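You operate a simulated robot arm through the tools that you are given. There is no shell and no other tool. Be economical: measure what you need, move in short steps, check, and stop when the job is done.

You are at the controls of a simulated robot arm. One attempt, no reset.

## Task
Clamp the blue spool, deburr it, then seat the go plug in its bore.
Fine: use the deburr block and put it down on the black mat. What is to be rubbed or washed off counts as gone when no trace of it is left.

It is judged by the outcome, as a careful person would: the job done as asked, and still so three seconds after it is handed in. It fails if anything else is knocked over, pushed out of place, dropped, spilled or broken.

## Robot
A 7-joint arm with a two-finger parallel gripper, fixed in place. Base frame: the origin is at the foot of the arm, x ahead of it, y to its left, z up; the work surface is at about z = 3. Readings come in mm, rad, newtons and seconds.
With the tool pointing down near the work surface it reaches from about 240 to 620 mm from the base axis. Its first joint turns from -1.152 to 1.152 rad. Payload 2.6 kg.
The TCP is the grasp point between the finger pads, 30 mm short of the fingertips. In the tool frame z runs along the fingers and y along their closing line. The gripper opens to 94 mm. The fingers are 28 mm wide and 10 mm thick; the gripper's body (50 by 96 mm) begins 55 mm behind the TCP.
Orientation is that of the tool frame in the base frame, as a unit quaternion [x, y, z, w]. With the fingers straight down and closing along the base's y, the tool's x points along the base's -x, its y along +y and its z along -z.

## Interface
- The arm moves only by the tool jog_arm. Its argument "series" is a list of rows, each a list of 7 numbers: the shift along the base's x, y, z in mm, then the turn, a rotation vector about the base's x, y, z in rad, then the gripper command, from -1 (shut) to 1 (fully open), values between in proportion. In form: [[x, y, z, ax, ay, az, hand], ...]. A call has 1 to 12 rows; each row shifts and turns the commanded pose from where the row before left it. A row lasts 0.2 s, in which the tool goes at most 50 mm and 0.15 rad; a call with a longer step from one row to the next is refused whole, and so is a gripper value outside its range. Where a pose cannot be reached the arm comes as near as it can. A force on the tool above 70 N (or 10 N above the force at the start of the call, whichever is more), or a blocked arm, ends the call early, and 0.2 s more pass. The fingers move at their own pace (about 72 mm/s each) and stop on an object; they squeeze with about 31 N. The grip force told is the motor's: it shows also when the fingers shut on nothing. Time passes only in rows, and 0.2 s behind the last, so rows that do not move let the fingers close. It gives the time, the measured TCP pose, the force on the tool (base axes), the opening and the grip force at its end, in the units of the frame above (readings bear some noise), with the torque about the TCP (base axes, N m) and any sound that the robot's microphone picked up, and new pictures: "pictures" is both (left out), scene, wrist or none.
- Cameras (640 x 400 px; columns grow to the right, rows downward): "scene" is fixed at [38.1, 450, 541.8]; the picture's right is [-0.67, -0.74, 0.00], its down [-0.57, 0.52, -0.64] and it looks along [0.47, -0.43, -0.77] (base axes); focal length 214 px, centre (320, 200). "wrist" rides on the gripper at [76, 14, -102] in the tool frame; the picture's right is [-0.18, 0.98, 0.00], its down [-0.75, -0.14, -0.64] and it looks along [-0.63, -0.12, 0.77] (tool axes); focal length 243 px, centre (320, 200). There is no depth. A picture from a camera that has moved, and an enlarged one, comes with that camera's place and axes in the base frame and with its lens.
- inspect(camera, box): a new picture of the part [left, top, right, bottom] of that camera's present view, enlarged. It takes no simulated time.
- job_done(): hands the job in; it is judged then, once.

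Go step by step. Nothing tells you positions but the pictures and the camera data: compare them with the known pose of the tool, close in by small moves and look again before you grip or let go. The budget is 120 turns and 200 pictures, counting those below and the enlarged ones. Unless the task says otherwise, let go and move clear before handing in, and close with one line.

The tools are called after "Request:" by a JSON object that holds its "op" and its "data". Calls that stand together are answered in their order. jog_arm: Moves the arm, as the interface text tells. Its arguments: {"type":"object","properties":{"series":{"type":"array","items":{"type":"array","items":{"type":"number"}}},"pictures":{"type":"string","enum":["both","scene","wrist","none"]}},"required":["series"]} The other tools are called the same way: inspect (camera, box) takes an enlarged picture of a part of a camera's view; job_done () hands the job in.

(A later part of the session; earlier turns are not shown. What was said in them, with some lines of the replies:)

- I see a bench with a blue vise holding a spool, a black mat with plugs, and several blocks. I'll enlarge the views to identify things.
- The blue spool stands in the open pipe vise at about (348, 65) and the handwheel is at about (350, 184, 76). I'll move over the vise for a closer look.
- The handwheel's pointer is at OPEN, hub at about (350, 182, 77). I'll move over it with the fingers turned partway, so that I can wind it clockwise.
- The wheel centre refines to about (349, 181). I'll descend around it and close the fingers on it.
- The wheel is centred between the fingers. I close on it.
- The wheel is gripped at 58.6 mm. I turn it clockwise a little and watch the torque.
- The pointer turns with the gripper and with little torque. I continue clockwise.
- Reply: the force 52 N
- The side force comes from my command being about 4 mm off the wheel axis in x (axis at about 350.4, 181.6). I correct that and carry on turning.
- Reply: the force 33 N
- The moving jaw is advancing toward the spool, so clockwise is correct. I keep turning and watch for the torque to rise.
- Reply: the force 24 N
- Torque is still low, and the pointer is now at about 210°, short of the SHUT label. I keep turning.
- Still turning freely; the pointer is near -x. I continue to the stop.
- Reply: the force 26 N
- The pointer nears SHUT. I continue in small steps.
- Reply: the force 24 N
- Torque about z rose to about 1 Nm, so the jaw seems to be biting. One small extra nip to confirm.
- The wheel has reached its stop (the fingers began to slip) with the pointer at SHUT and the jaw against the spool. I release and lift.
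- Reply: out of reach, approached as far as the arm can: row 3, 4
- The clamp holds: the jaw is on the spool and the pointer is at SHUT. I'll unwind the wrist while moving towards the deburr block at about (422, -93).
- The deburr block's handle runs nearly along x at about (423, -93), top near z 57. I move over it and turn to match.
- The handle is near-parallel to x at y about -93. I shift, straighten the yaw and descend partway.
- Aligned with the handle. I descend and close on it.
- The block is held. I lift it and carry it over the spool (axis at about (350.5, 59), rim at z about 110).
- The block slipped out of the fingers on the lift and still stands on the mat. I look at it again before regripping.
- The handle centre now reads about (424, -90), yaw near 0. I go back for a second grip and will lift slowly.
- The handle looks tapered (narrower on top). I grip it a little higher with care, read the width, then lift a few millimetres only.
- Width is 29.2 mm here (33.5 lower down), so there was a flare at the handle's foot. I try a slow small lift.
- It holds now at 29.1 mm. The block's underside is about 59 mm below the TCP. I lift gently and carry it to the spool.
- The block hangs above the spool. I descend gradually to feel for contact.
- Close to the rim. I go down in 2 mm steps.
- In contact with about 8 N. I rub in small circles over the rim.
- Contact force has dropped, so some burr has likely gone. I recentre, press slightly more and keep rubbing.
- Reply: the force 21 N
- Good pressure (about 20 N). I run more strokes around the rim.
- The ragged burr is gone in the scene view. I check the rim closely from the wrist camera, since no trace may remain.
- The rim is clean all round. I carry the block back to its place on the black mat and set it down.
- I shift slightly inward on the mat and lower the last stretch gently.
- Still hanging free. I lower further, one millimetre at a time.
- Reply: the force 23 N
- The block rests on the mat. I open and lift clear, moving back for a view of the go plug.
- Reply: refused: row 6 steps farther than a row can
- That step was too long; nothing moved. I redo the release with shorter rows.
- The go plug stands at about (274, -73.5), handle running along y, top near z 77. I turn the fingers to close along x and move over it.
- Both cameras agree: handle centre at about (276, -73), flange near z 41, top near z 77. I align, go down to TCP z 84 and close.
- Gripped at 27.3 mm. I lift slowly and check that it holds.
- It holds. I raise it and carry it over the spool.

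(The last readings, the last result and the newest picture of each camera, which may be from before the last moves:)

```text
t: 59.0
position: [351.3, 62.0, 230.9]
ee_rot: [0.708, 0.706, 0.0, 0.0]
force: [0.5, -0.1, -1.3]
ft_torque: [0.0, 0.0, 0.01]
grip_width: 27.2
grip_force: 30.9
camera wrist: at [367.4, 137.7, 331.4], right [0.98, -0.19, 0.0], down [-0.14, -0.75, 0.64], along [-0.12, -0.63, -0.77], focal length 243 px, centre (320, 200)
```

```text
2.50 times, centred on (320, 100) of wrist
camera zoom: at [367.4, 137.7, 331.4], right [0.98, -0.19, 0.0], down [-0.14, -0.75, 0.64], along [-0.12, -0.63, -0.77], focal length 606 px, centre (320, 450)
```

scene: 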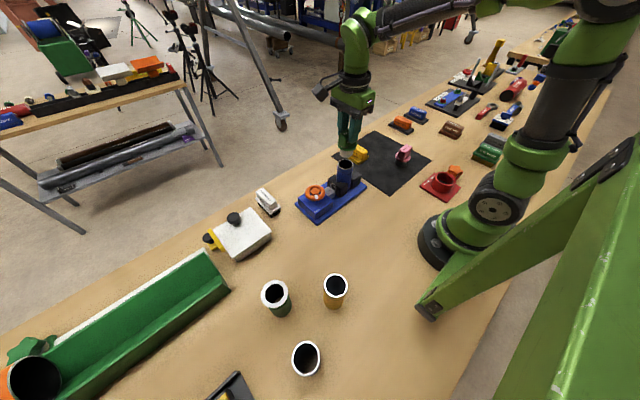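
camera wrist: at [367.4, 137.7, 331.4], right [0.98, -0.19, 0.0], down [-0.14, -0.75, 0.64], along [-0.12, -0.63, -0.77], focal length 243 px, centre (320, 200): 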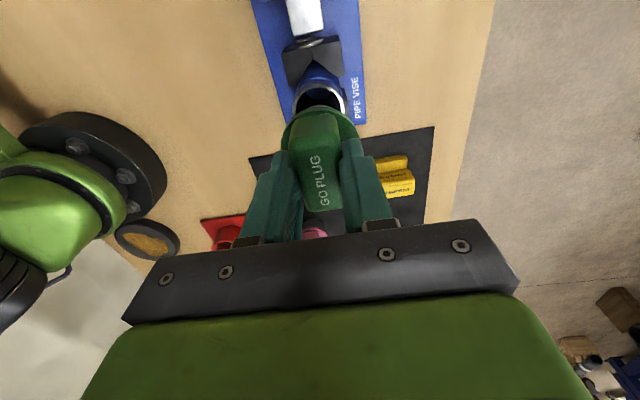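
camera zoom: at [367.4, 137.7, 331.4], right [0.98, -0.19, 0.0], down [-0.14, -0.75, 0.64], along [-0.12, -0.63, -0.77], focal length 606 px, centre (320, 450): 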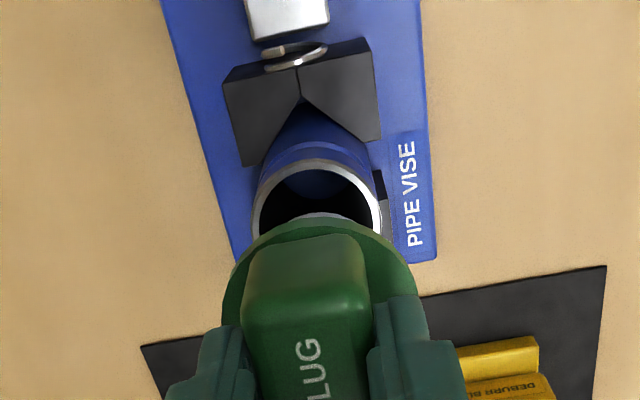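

The plug hangs over the bore, roughly 2 mm too far in +y. I correct, lower to just above the rim and look again.

Request:
{"op": "jog_arm", "data": {"series": [[0.3, -2, -10, 0, 0, 0, -1], [0, 0, -10, 0, 0, 0, -1], [0, 0, -8, 0, 0, 0, -1], [0, 0, 0, 0, 0, 0, -1], [0, 0, 0, 0, 0, 0, -1]], "pictures": "none"}}

Request:
{"op": "inspect", "data": {"camera": "scene", "box": [330, 140, 360, 175]}}

Request:
{"op": "inspect", "data": {"camera": "wrist", "box": [260, 40, 390, 140]}}

```text
t: 60.2
position: [350.4, 59.1, 200.2]
ee_rot: [0.708, 0.706, 0.001, 0.0]
force: [-0.4, 0.7, -1.6]
ft_torque: [-0.01, 0.06, 0.02]
grip_width: 27.1
grip_force: 31.6
```

```text
11.43 times, centred on (345, 158) of scene
camera zoom: at [38.1, 450.0, 541.8], right [-0.67, -0.74, 0.0], down [-0.57, 0.52, -0.64], along [0.47, -0.43, -0.77], focal length 2451 px, centre (34, 686)
```

zoom: 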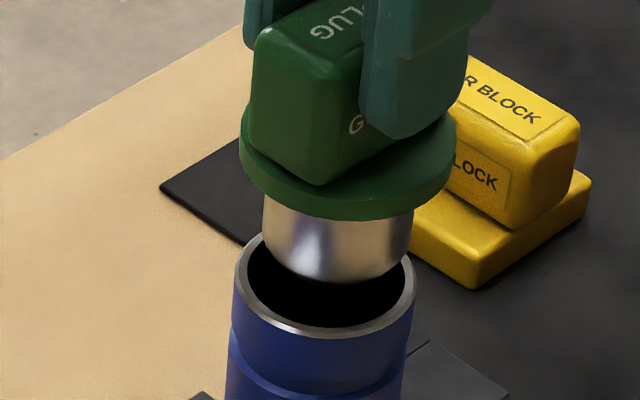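

```text
4.00 times, centred on (325, 90) of wrist
camera zoom: at [366.5, 134.1, 302.5], right [0.98, -0.19, 0.0], down [-0.14, -0.75, 0.64], along [-0.12, -0.63, -0.77], focal length 970 px, centre (300, 640)
```

zoom: 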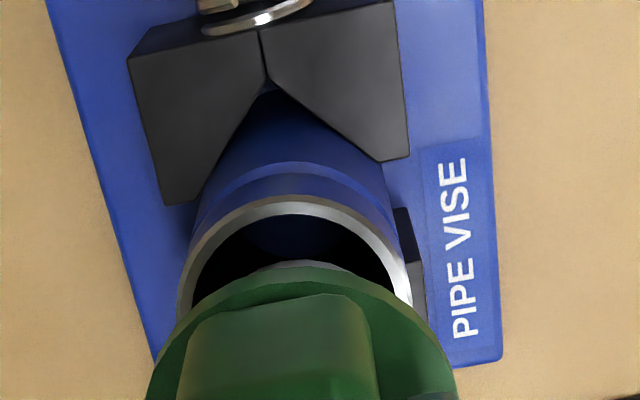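

Both views say the plug should shift about (-0.7, +2.3) mm. I apply that and check once more.

Request:
{"op": "jog_arm", "data": {"series": [[-0.7, 2.3, 0, 0, 0, 0, -1], [0, 0, -2, 0, 0, 0, -1], [0, 0, 0, 0, 0, 0, -1], [0, 0, 0, 0, 0, 0, -1]], "pictures": "none"}}

Request:
{"op": "inspect", "data": {"camera": "scene", "box": [330, 140, 360, 175]}}

Request:
{"op": "inspect", "data": {"camera": "wrist", "box": [260, 40, 390, 140]}}

```text
t: 61.2
position: [350.6, 61.4, 198.8]
ee_rot: [0.708, 0.707, 0.0, 0.0]
force: [-0.4, 0.8, -1.1]
ft_torque: [0.0, 0.01, -0.01]
grip_width: 27.5
grip_force: 31.5
```

```text
11.43 times, centred on (345, 158) of scene
camera zoom: at [38.1, 450.0, 541.8], right [-0.67, -0.74, 0.0], down [-0.57, 0.52, -0.64], along [0.47, -0.43, -0.77], focal length 2451 px, centre (34, 686)
```

zoom: 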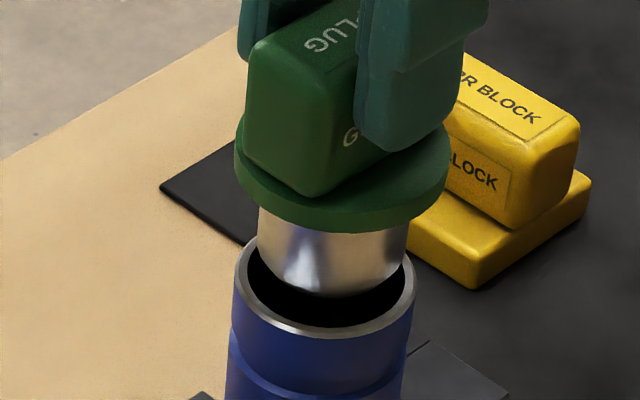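

```text
4.00 times, centred on (325, 90) of wrist
camera zoom: at [366.1, 136.2, 300.2], right [0.98, -0.19, 0.0], down [-0.14, -0.75, 0.64], along [-0.12, -0.63, -0.77], focal length 970 px, centre (300, 640)
```

zoom: 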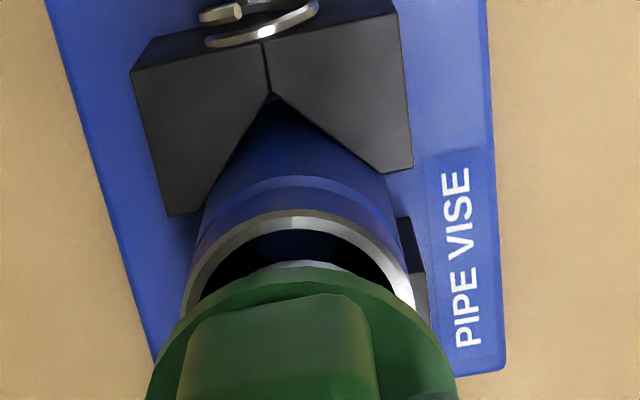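

Aligned within about a millimetre. I start the insertion in small steps, watching force.

Request:
{"op": "jog_arm", "data": {"series": [[0, 0.5, -2, 0, 0, 0, -1], [0, 0, -2, 0, 0, 0, -1], [0, 0, -2, 0, 0, 0, -1], [0, 0, -2, 0, 0, 0, -1], [0, 0, 0, 0, 0, 0, -1]], "pictures": "none"}}

Request:
{"op": "inspect", "data": {"camera": "scene", "box": [330, 140, 360, 175]}}

```text
t: 62.4
position: [350.7, 61.3, 190.7]
ee_rot: [0.708, 0.706, 0.0, 0.0]
force: [-0.3, -0.4, -1.0]
ft_torque: [-0.01, 0.0, 0.0]
grip_width: 27.3
grip_force: 30.3
```

```text
11.43 times, centred on (345, 158) of scene
camera zoom: at [38.1, 450.0, 541.8], right [-0.67, -0.74, 0.0], down [-0.57, 0.52, -0.64], along [0.47, -0.43, -0.77], focal length 2451 px, centre (34, 686)
```

zoom: 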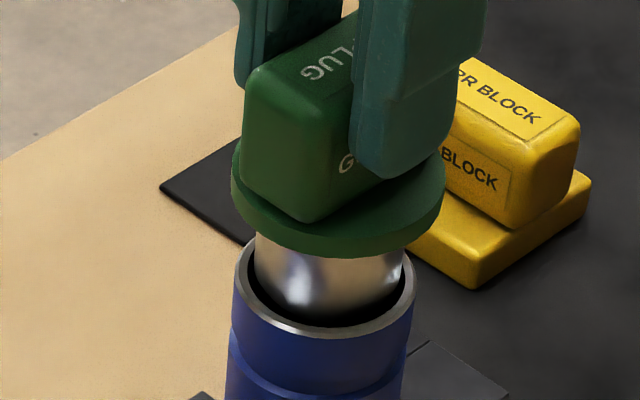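

Request:
{"op": "jog_arm", "data": {"series": [[0, 0, -2, 0, 0, 0, -1], [0, 0, -2, 0, 0, 0, -1], [0, 0, -2, 0, 0, 0, -1], [0, 0, 0, 0, 0, 0, -1]], "pictures": "none"}}

Request:
{"op": "inspect", "data": {"camera": "scene", "box": [330, 140, 360, 175]}}

Request:
{"op": "inspect", "data": {"camera": "wrist", "box": [260, 40, 390, 140]}}

```text
t: 63.4
position: [350.6, 59.3, 185.4]
ee_rot: [0.708, 0.706, 0.001, 0.0]
force: [-1.0, 0.3, -1.0]
ft_torque: [0.02, 0.03, -0.01]
grip_width: 27.2
grip_force: 30.8
```

```text
11.43 times, centred on (345, 158) of scene
camera zoom: at [38.1, 450.0, 541.8], right [-0.67, -0.74, 0.0], down [-0.57, 0.52, -0.64], along [0.47, -0.43, -0.77], focal length 2451 px, centre (34, 686)
```

zoom: 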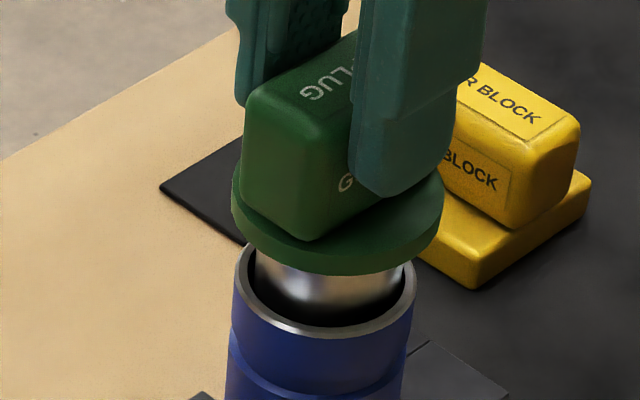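

```text
4.00 times, centred on (325, 90) of wrist
camera zoom: at [366.2, 135.9, 286.3], right [0.98, -0.19, 0.0], down [-0.14, -0.75, 0.64], along [-0.12, -0.63, -0.77], focal length 970 px, centre (300, 640)
```

zoom: 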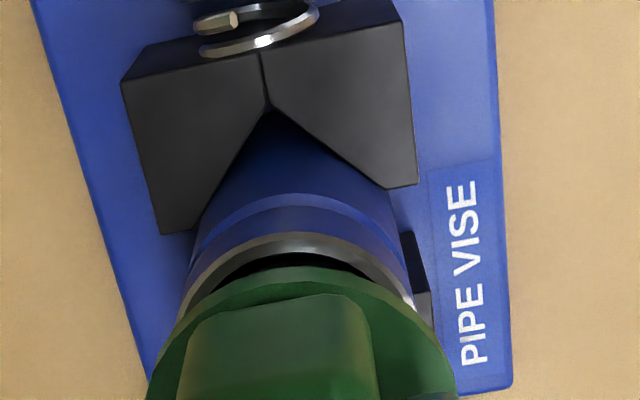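

The plug has entered the bore without contact force. I continue down.

Request:
{"op": "jog_arm", "data": {"series": [[0, 0, -3, 0, 0, 0, -1], [0, 0, -3, 0, 0, 0, -1], [0, 0, -3, 0, 0, 0, -1], [0, 0, -3, 0, 0, 0, -1], [0, 0, 0, 0, 0, 0, -1]], "pictures": "none"}}

Request:
{"op": "inspect", "data": {"camera": "scene", "box": [330, 140, 360, 175]}}

```text
t: 64.6
position: [349.3, 61.2, 172.5]
ee_rot: [0.709, 0.706, 0.0, 0.0]
force: [0.1, -0.1, -1.8]
ft_torque: [0.05, 0.0, -0.02]
grip_width: 27.4
grip_force: 31.1
```

```text
11.43 times, centred on (345, 158) of scene
camera zoom: at [38.1, 450.0, 541.8], right [-0.67, -0.74, 0.0], down [-0.57, 0.52, -0.64], along [0.47, -0.43, -0.77], focal length 2451 px, centre (34, 686)
```

zoom: 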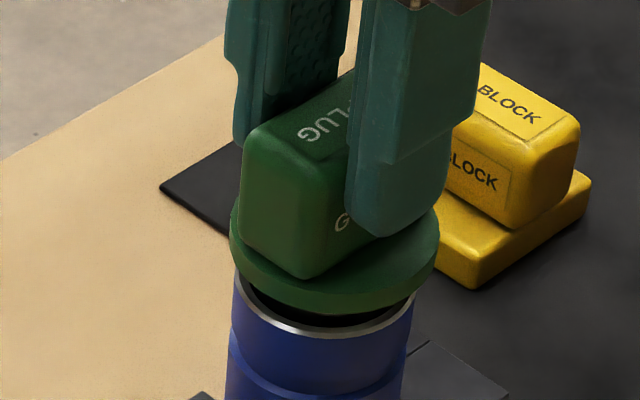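

Request:
{"op": "jog_arm", "data": {"series": [[0, 0, -2, 0, 0, 0, -1], [0, 0, -2, 0, 0, 0, -1], [0, 0, -2, 0, 0, 0, -1], [0, 0, -2, 0, 0, 0, -1], [0, 0, 0, 0, 0, 0, -1]], "pictures": "none"}}

Request:
{"op": "inspect", "data": {"camera": "scene", "box": [330, 140, 360, 175]}}

```text
t: 65.8
position: [348.4, 60.3, 165.4]
ee_rot: [0.708, 0.706, -0.001, 0.001]
force: [-0.6, 4.4, 0.0]
ft_torque: [0.39, -0.02, 0.01]
grip_width: 27.2
grip_force: 30.8
```

```text
11.43 times, centred on (345, 158) of scene
camera zoom: at [38.1, 450.0, 541.8], right [-0.67, -0.74, 0.0], down [-0.57, 0.52, -0.64], along [0.47, -0.43, -0.77], focal length 2451 px, centre (34, 686)
```

zoom: 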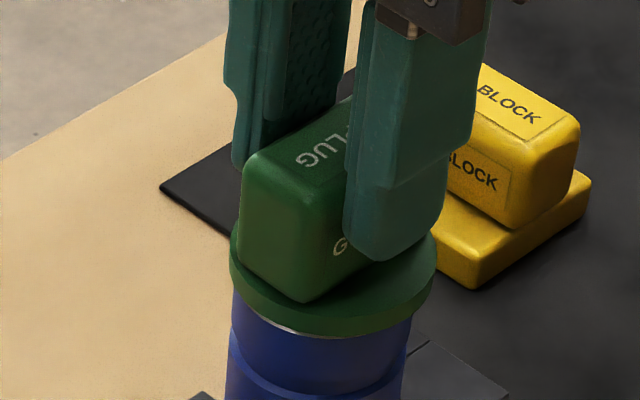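

Nearly seated, with a slight side contact; I ease +0.4 mm in y and go on until the flange meets the rim.

Request:
{"op": "jog_arm", "data": {"series": [[0, 0.4, -1, 0, 0, 0, -1], [0, 0, -1, 0, 0, 0, -1], [0, 0, -1, 0, 0, 0, -1], [0, 0, 0, 0, 0, 0, -1]], "pictures": "none"}}

Request:
{"op": "inspect", "data": {"camera": "scene", "box": [330, 140, 360, 175]}}

```text
t: 66.8
position: [351.4, 60.6, 162.2]
ee_rot: [0.709, 0.705, 0.001, 0.001]
force: [-8.0, -2.5, 22.4]
ft_torque: [-0.05, 0.29, -0.08]
grip_width: 27.7
grip_force: 30.8
```

```text
11.43 times, centred on (345, 158) of scene
camera zoom: at [38.0, 449.9, 541.8], right [-0.67, -0.74, 0.0], down [-0.57, 0.52, -0.64], along [0.47, -0.43, -0.77], focal length 2451 px, centre (34, 686)
```

zoom: 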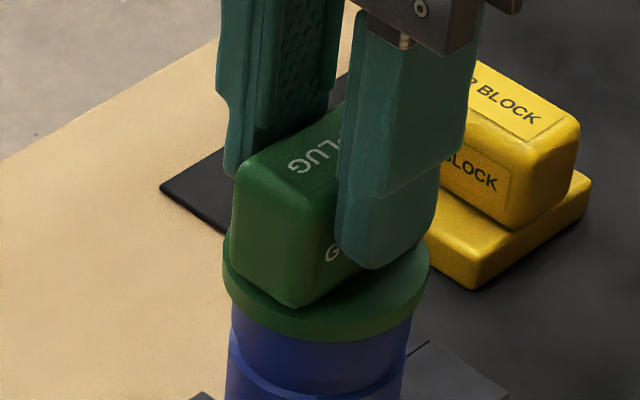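

The flange is down on the rim with a firm 22 N. I open and lift straight up.

Request:
{"op": "jog_arm", "data": {"series": [[0, 0, 0.8, 0, 0, 0, 0], [0, 0, 0, 0, 0, 0, 0.2], [0, 0, 0, 0, 0, 0, 0.2], [0, 0, 15, 0, 0, 0, 0.2], [0, 0, 30, 0, 0, 0, 0.2], [0, 0, 40, 0, 0, 0, 0.2], [0, 0, 30, 0, 0, 0, 0.2], [0, -30, 20, 0, 0, 0, 0.2], [0, -40, 0, 0, 0, 0, 0.2], [0, 0, 0, 0, 0, 0, 0.2]]}}

Request:
{"op": "inspect", "data": {"camera": "scene", "box": [290, 130, 410, 220]}}

Request:
{"op": "inspect", "data": {"camera": "scene", "box": [330, 145, 360, 185]}}

```text
t: 69.0
position: [348.5, -6.0, 299.6]
ee_rot: [0.708, 0.706, 0.0, 0.0]
force: [0.0, 0.0, -0.6]
ft_torque: [0.0, -0.01, -0.01]
grip_width: 56.3
grip_force: 0.2
camera wrist: at [364.1, 69.5, 400.6], right [0.98, -0.19, 0.0], down [-0.14, -0.75, 0.64], along [-0.12, -0.63, -0.77], focal length 243 px, centre (320, 200)
```

scene: 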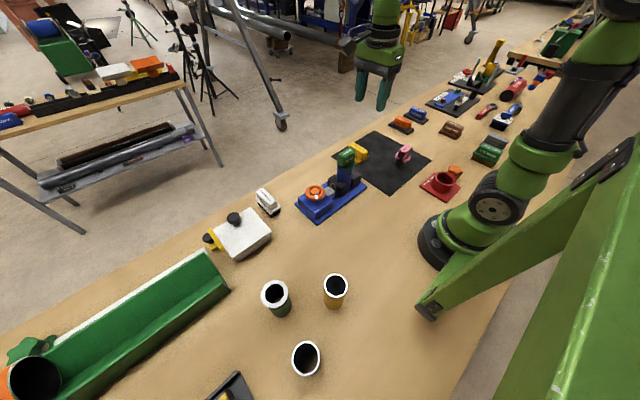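
wrist: 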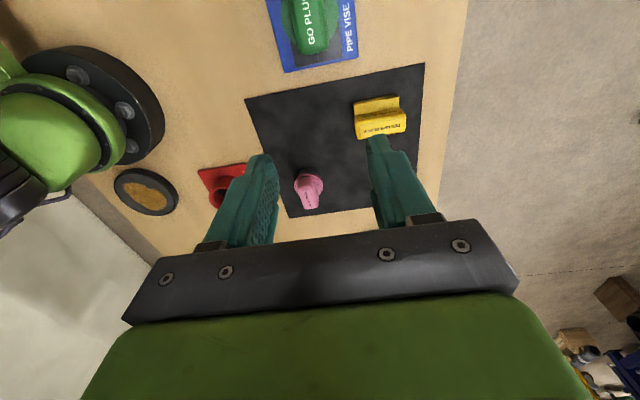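

```text
4.44 times, centred on (350, 175) of scene
camera zoom: at [38.1, 449.9, 541.8], right [-0.67, -0.74, 0.0], down [-0.57, 0.52, -0.64], along [0.47, -0.43, -0.77], focal length 953 px, centre (187, 311)
```

zoom: 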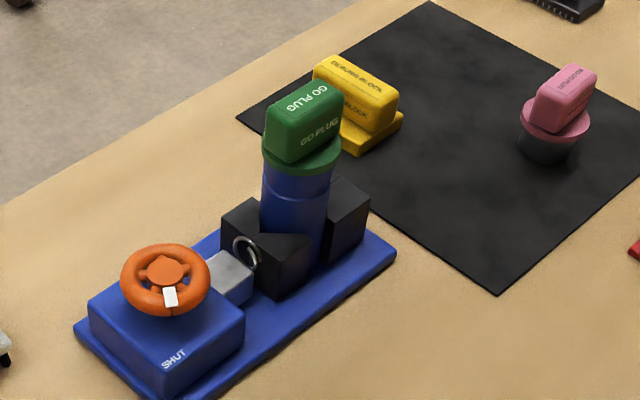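

```text
10.00 times, centred on (345, 165) of scene
camera zoom: at [38.1, 449.9, 541.8], right [-0.67, -0.74, 0.0], down [-0.57, 0.52, -0.64], along [0.47, -0.43, -0.77], focal length 2145 px, centre (70, 550)
```

zoom: 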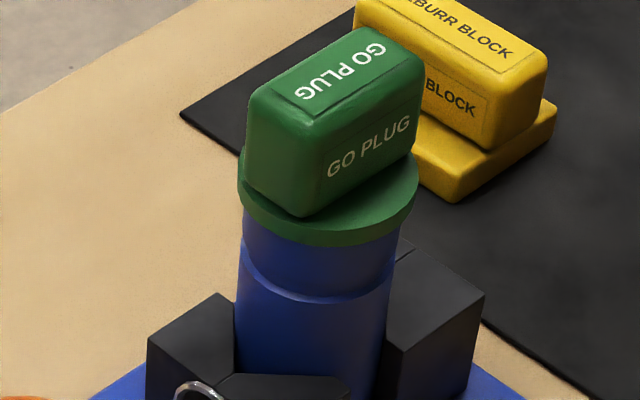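

The spool is clamped, its rim is clean, the plug's flange sits flush on the rim, and the deburr block is on the black mat. The arm is clear, so I hand in.

Request:
{"op": "job_done", "data": {}}

```text
The job is handed in.
```

The blue spool is clamped in the pipe vise and deburred, the go plug is seated in its bore, and the deburr block is back on the black mat. The block slipped from the first grip but stayed upright on the mat, and the second grip held.
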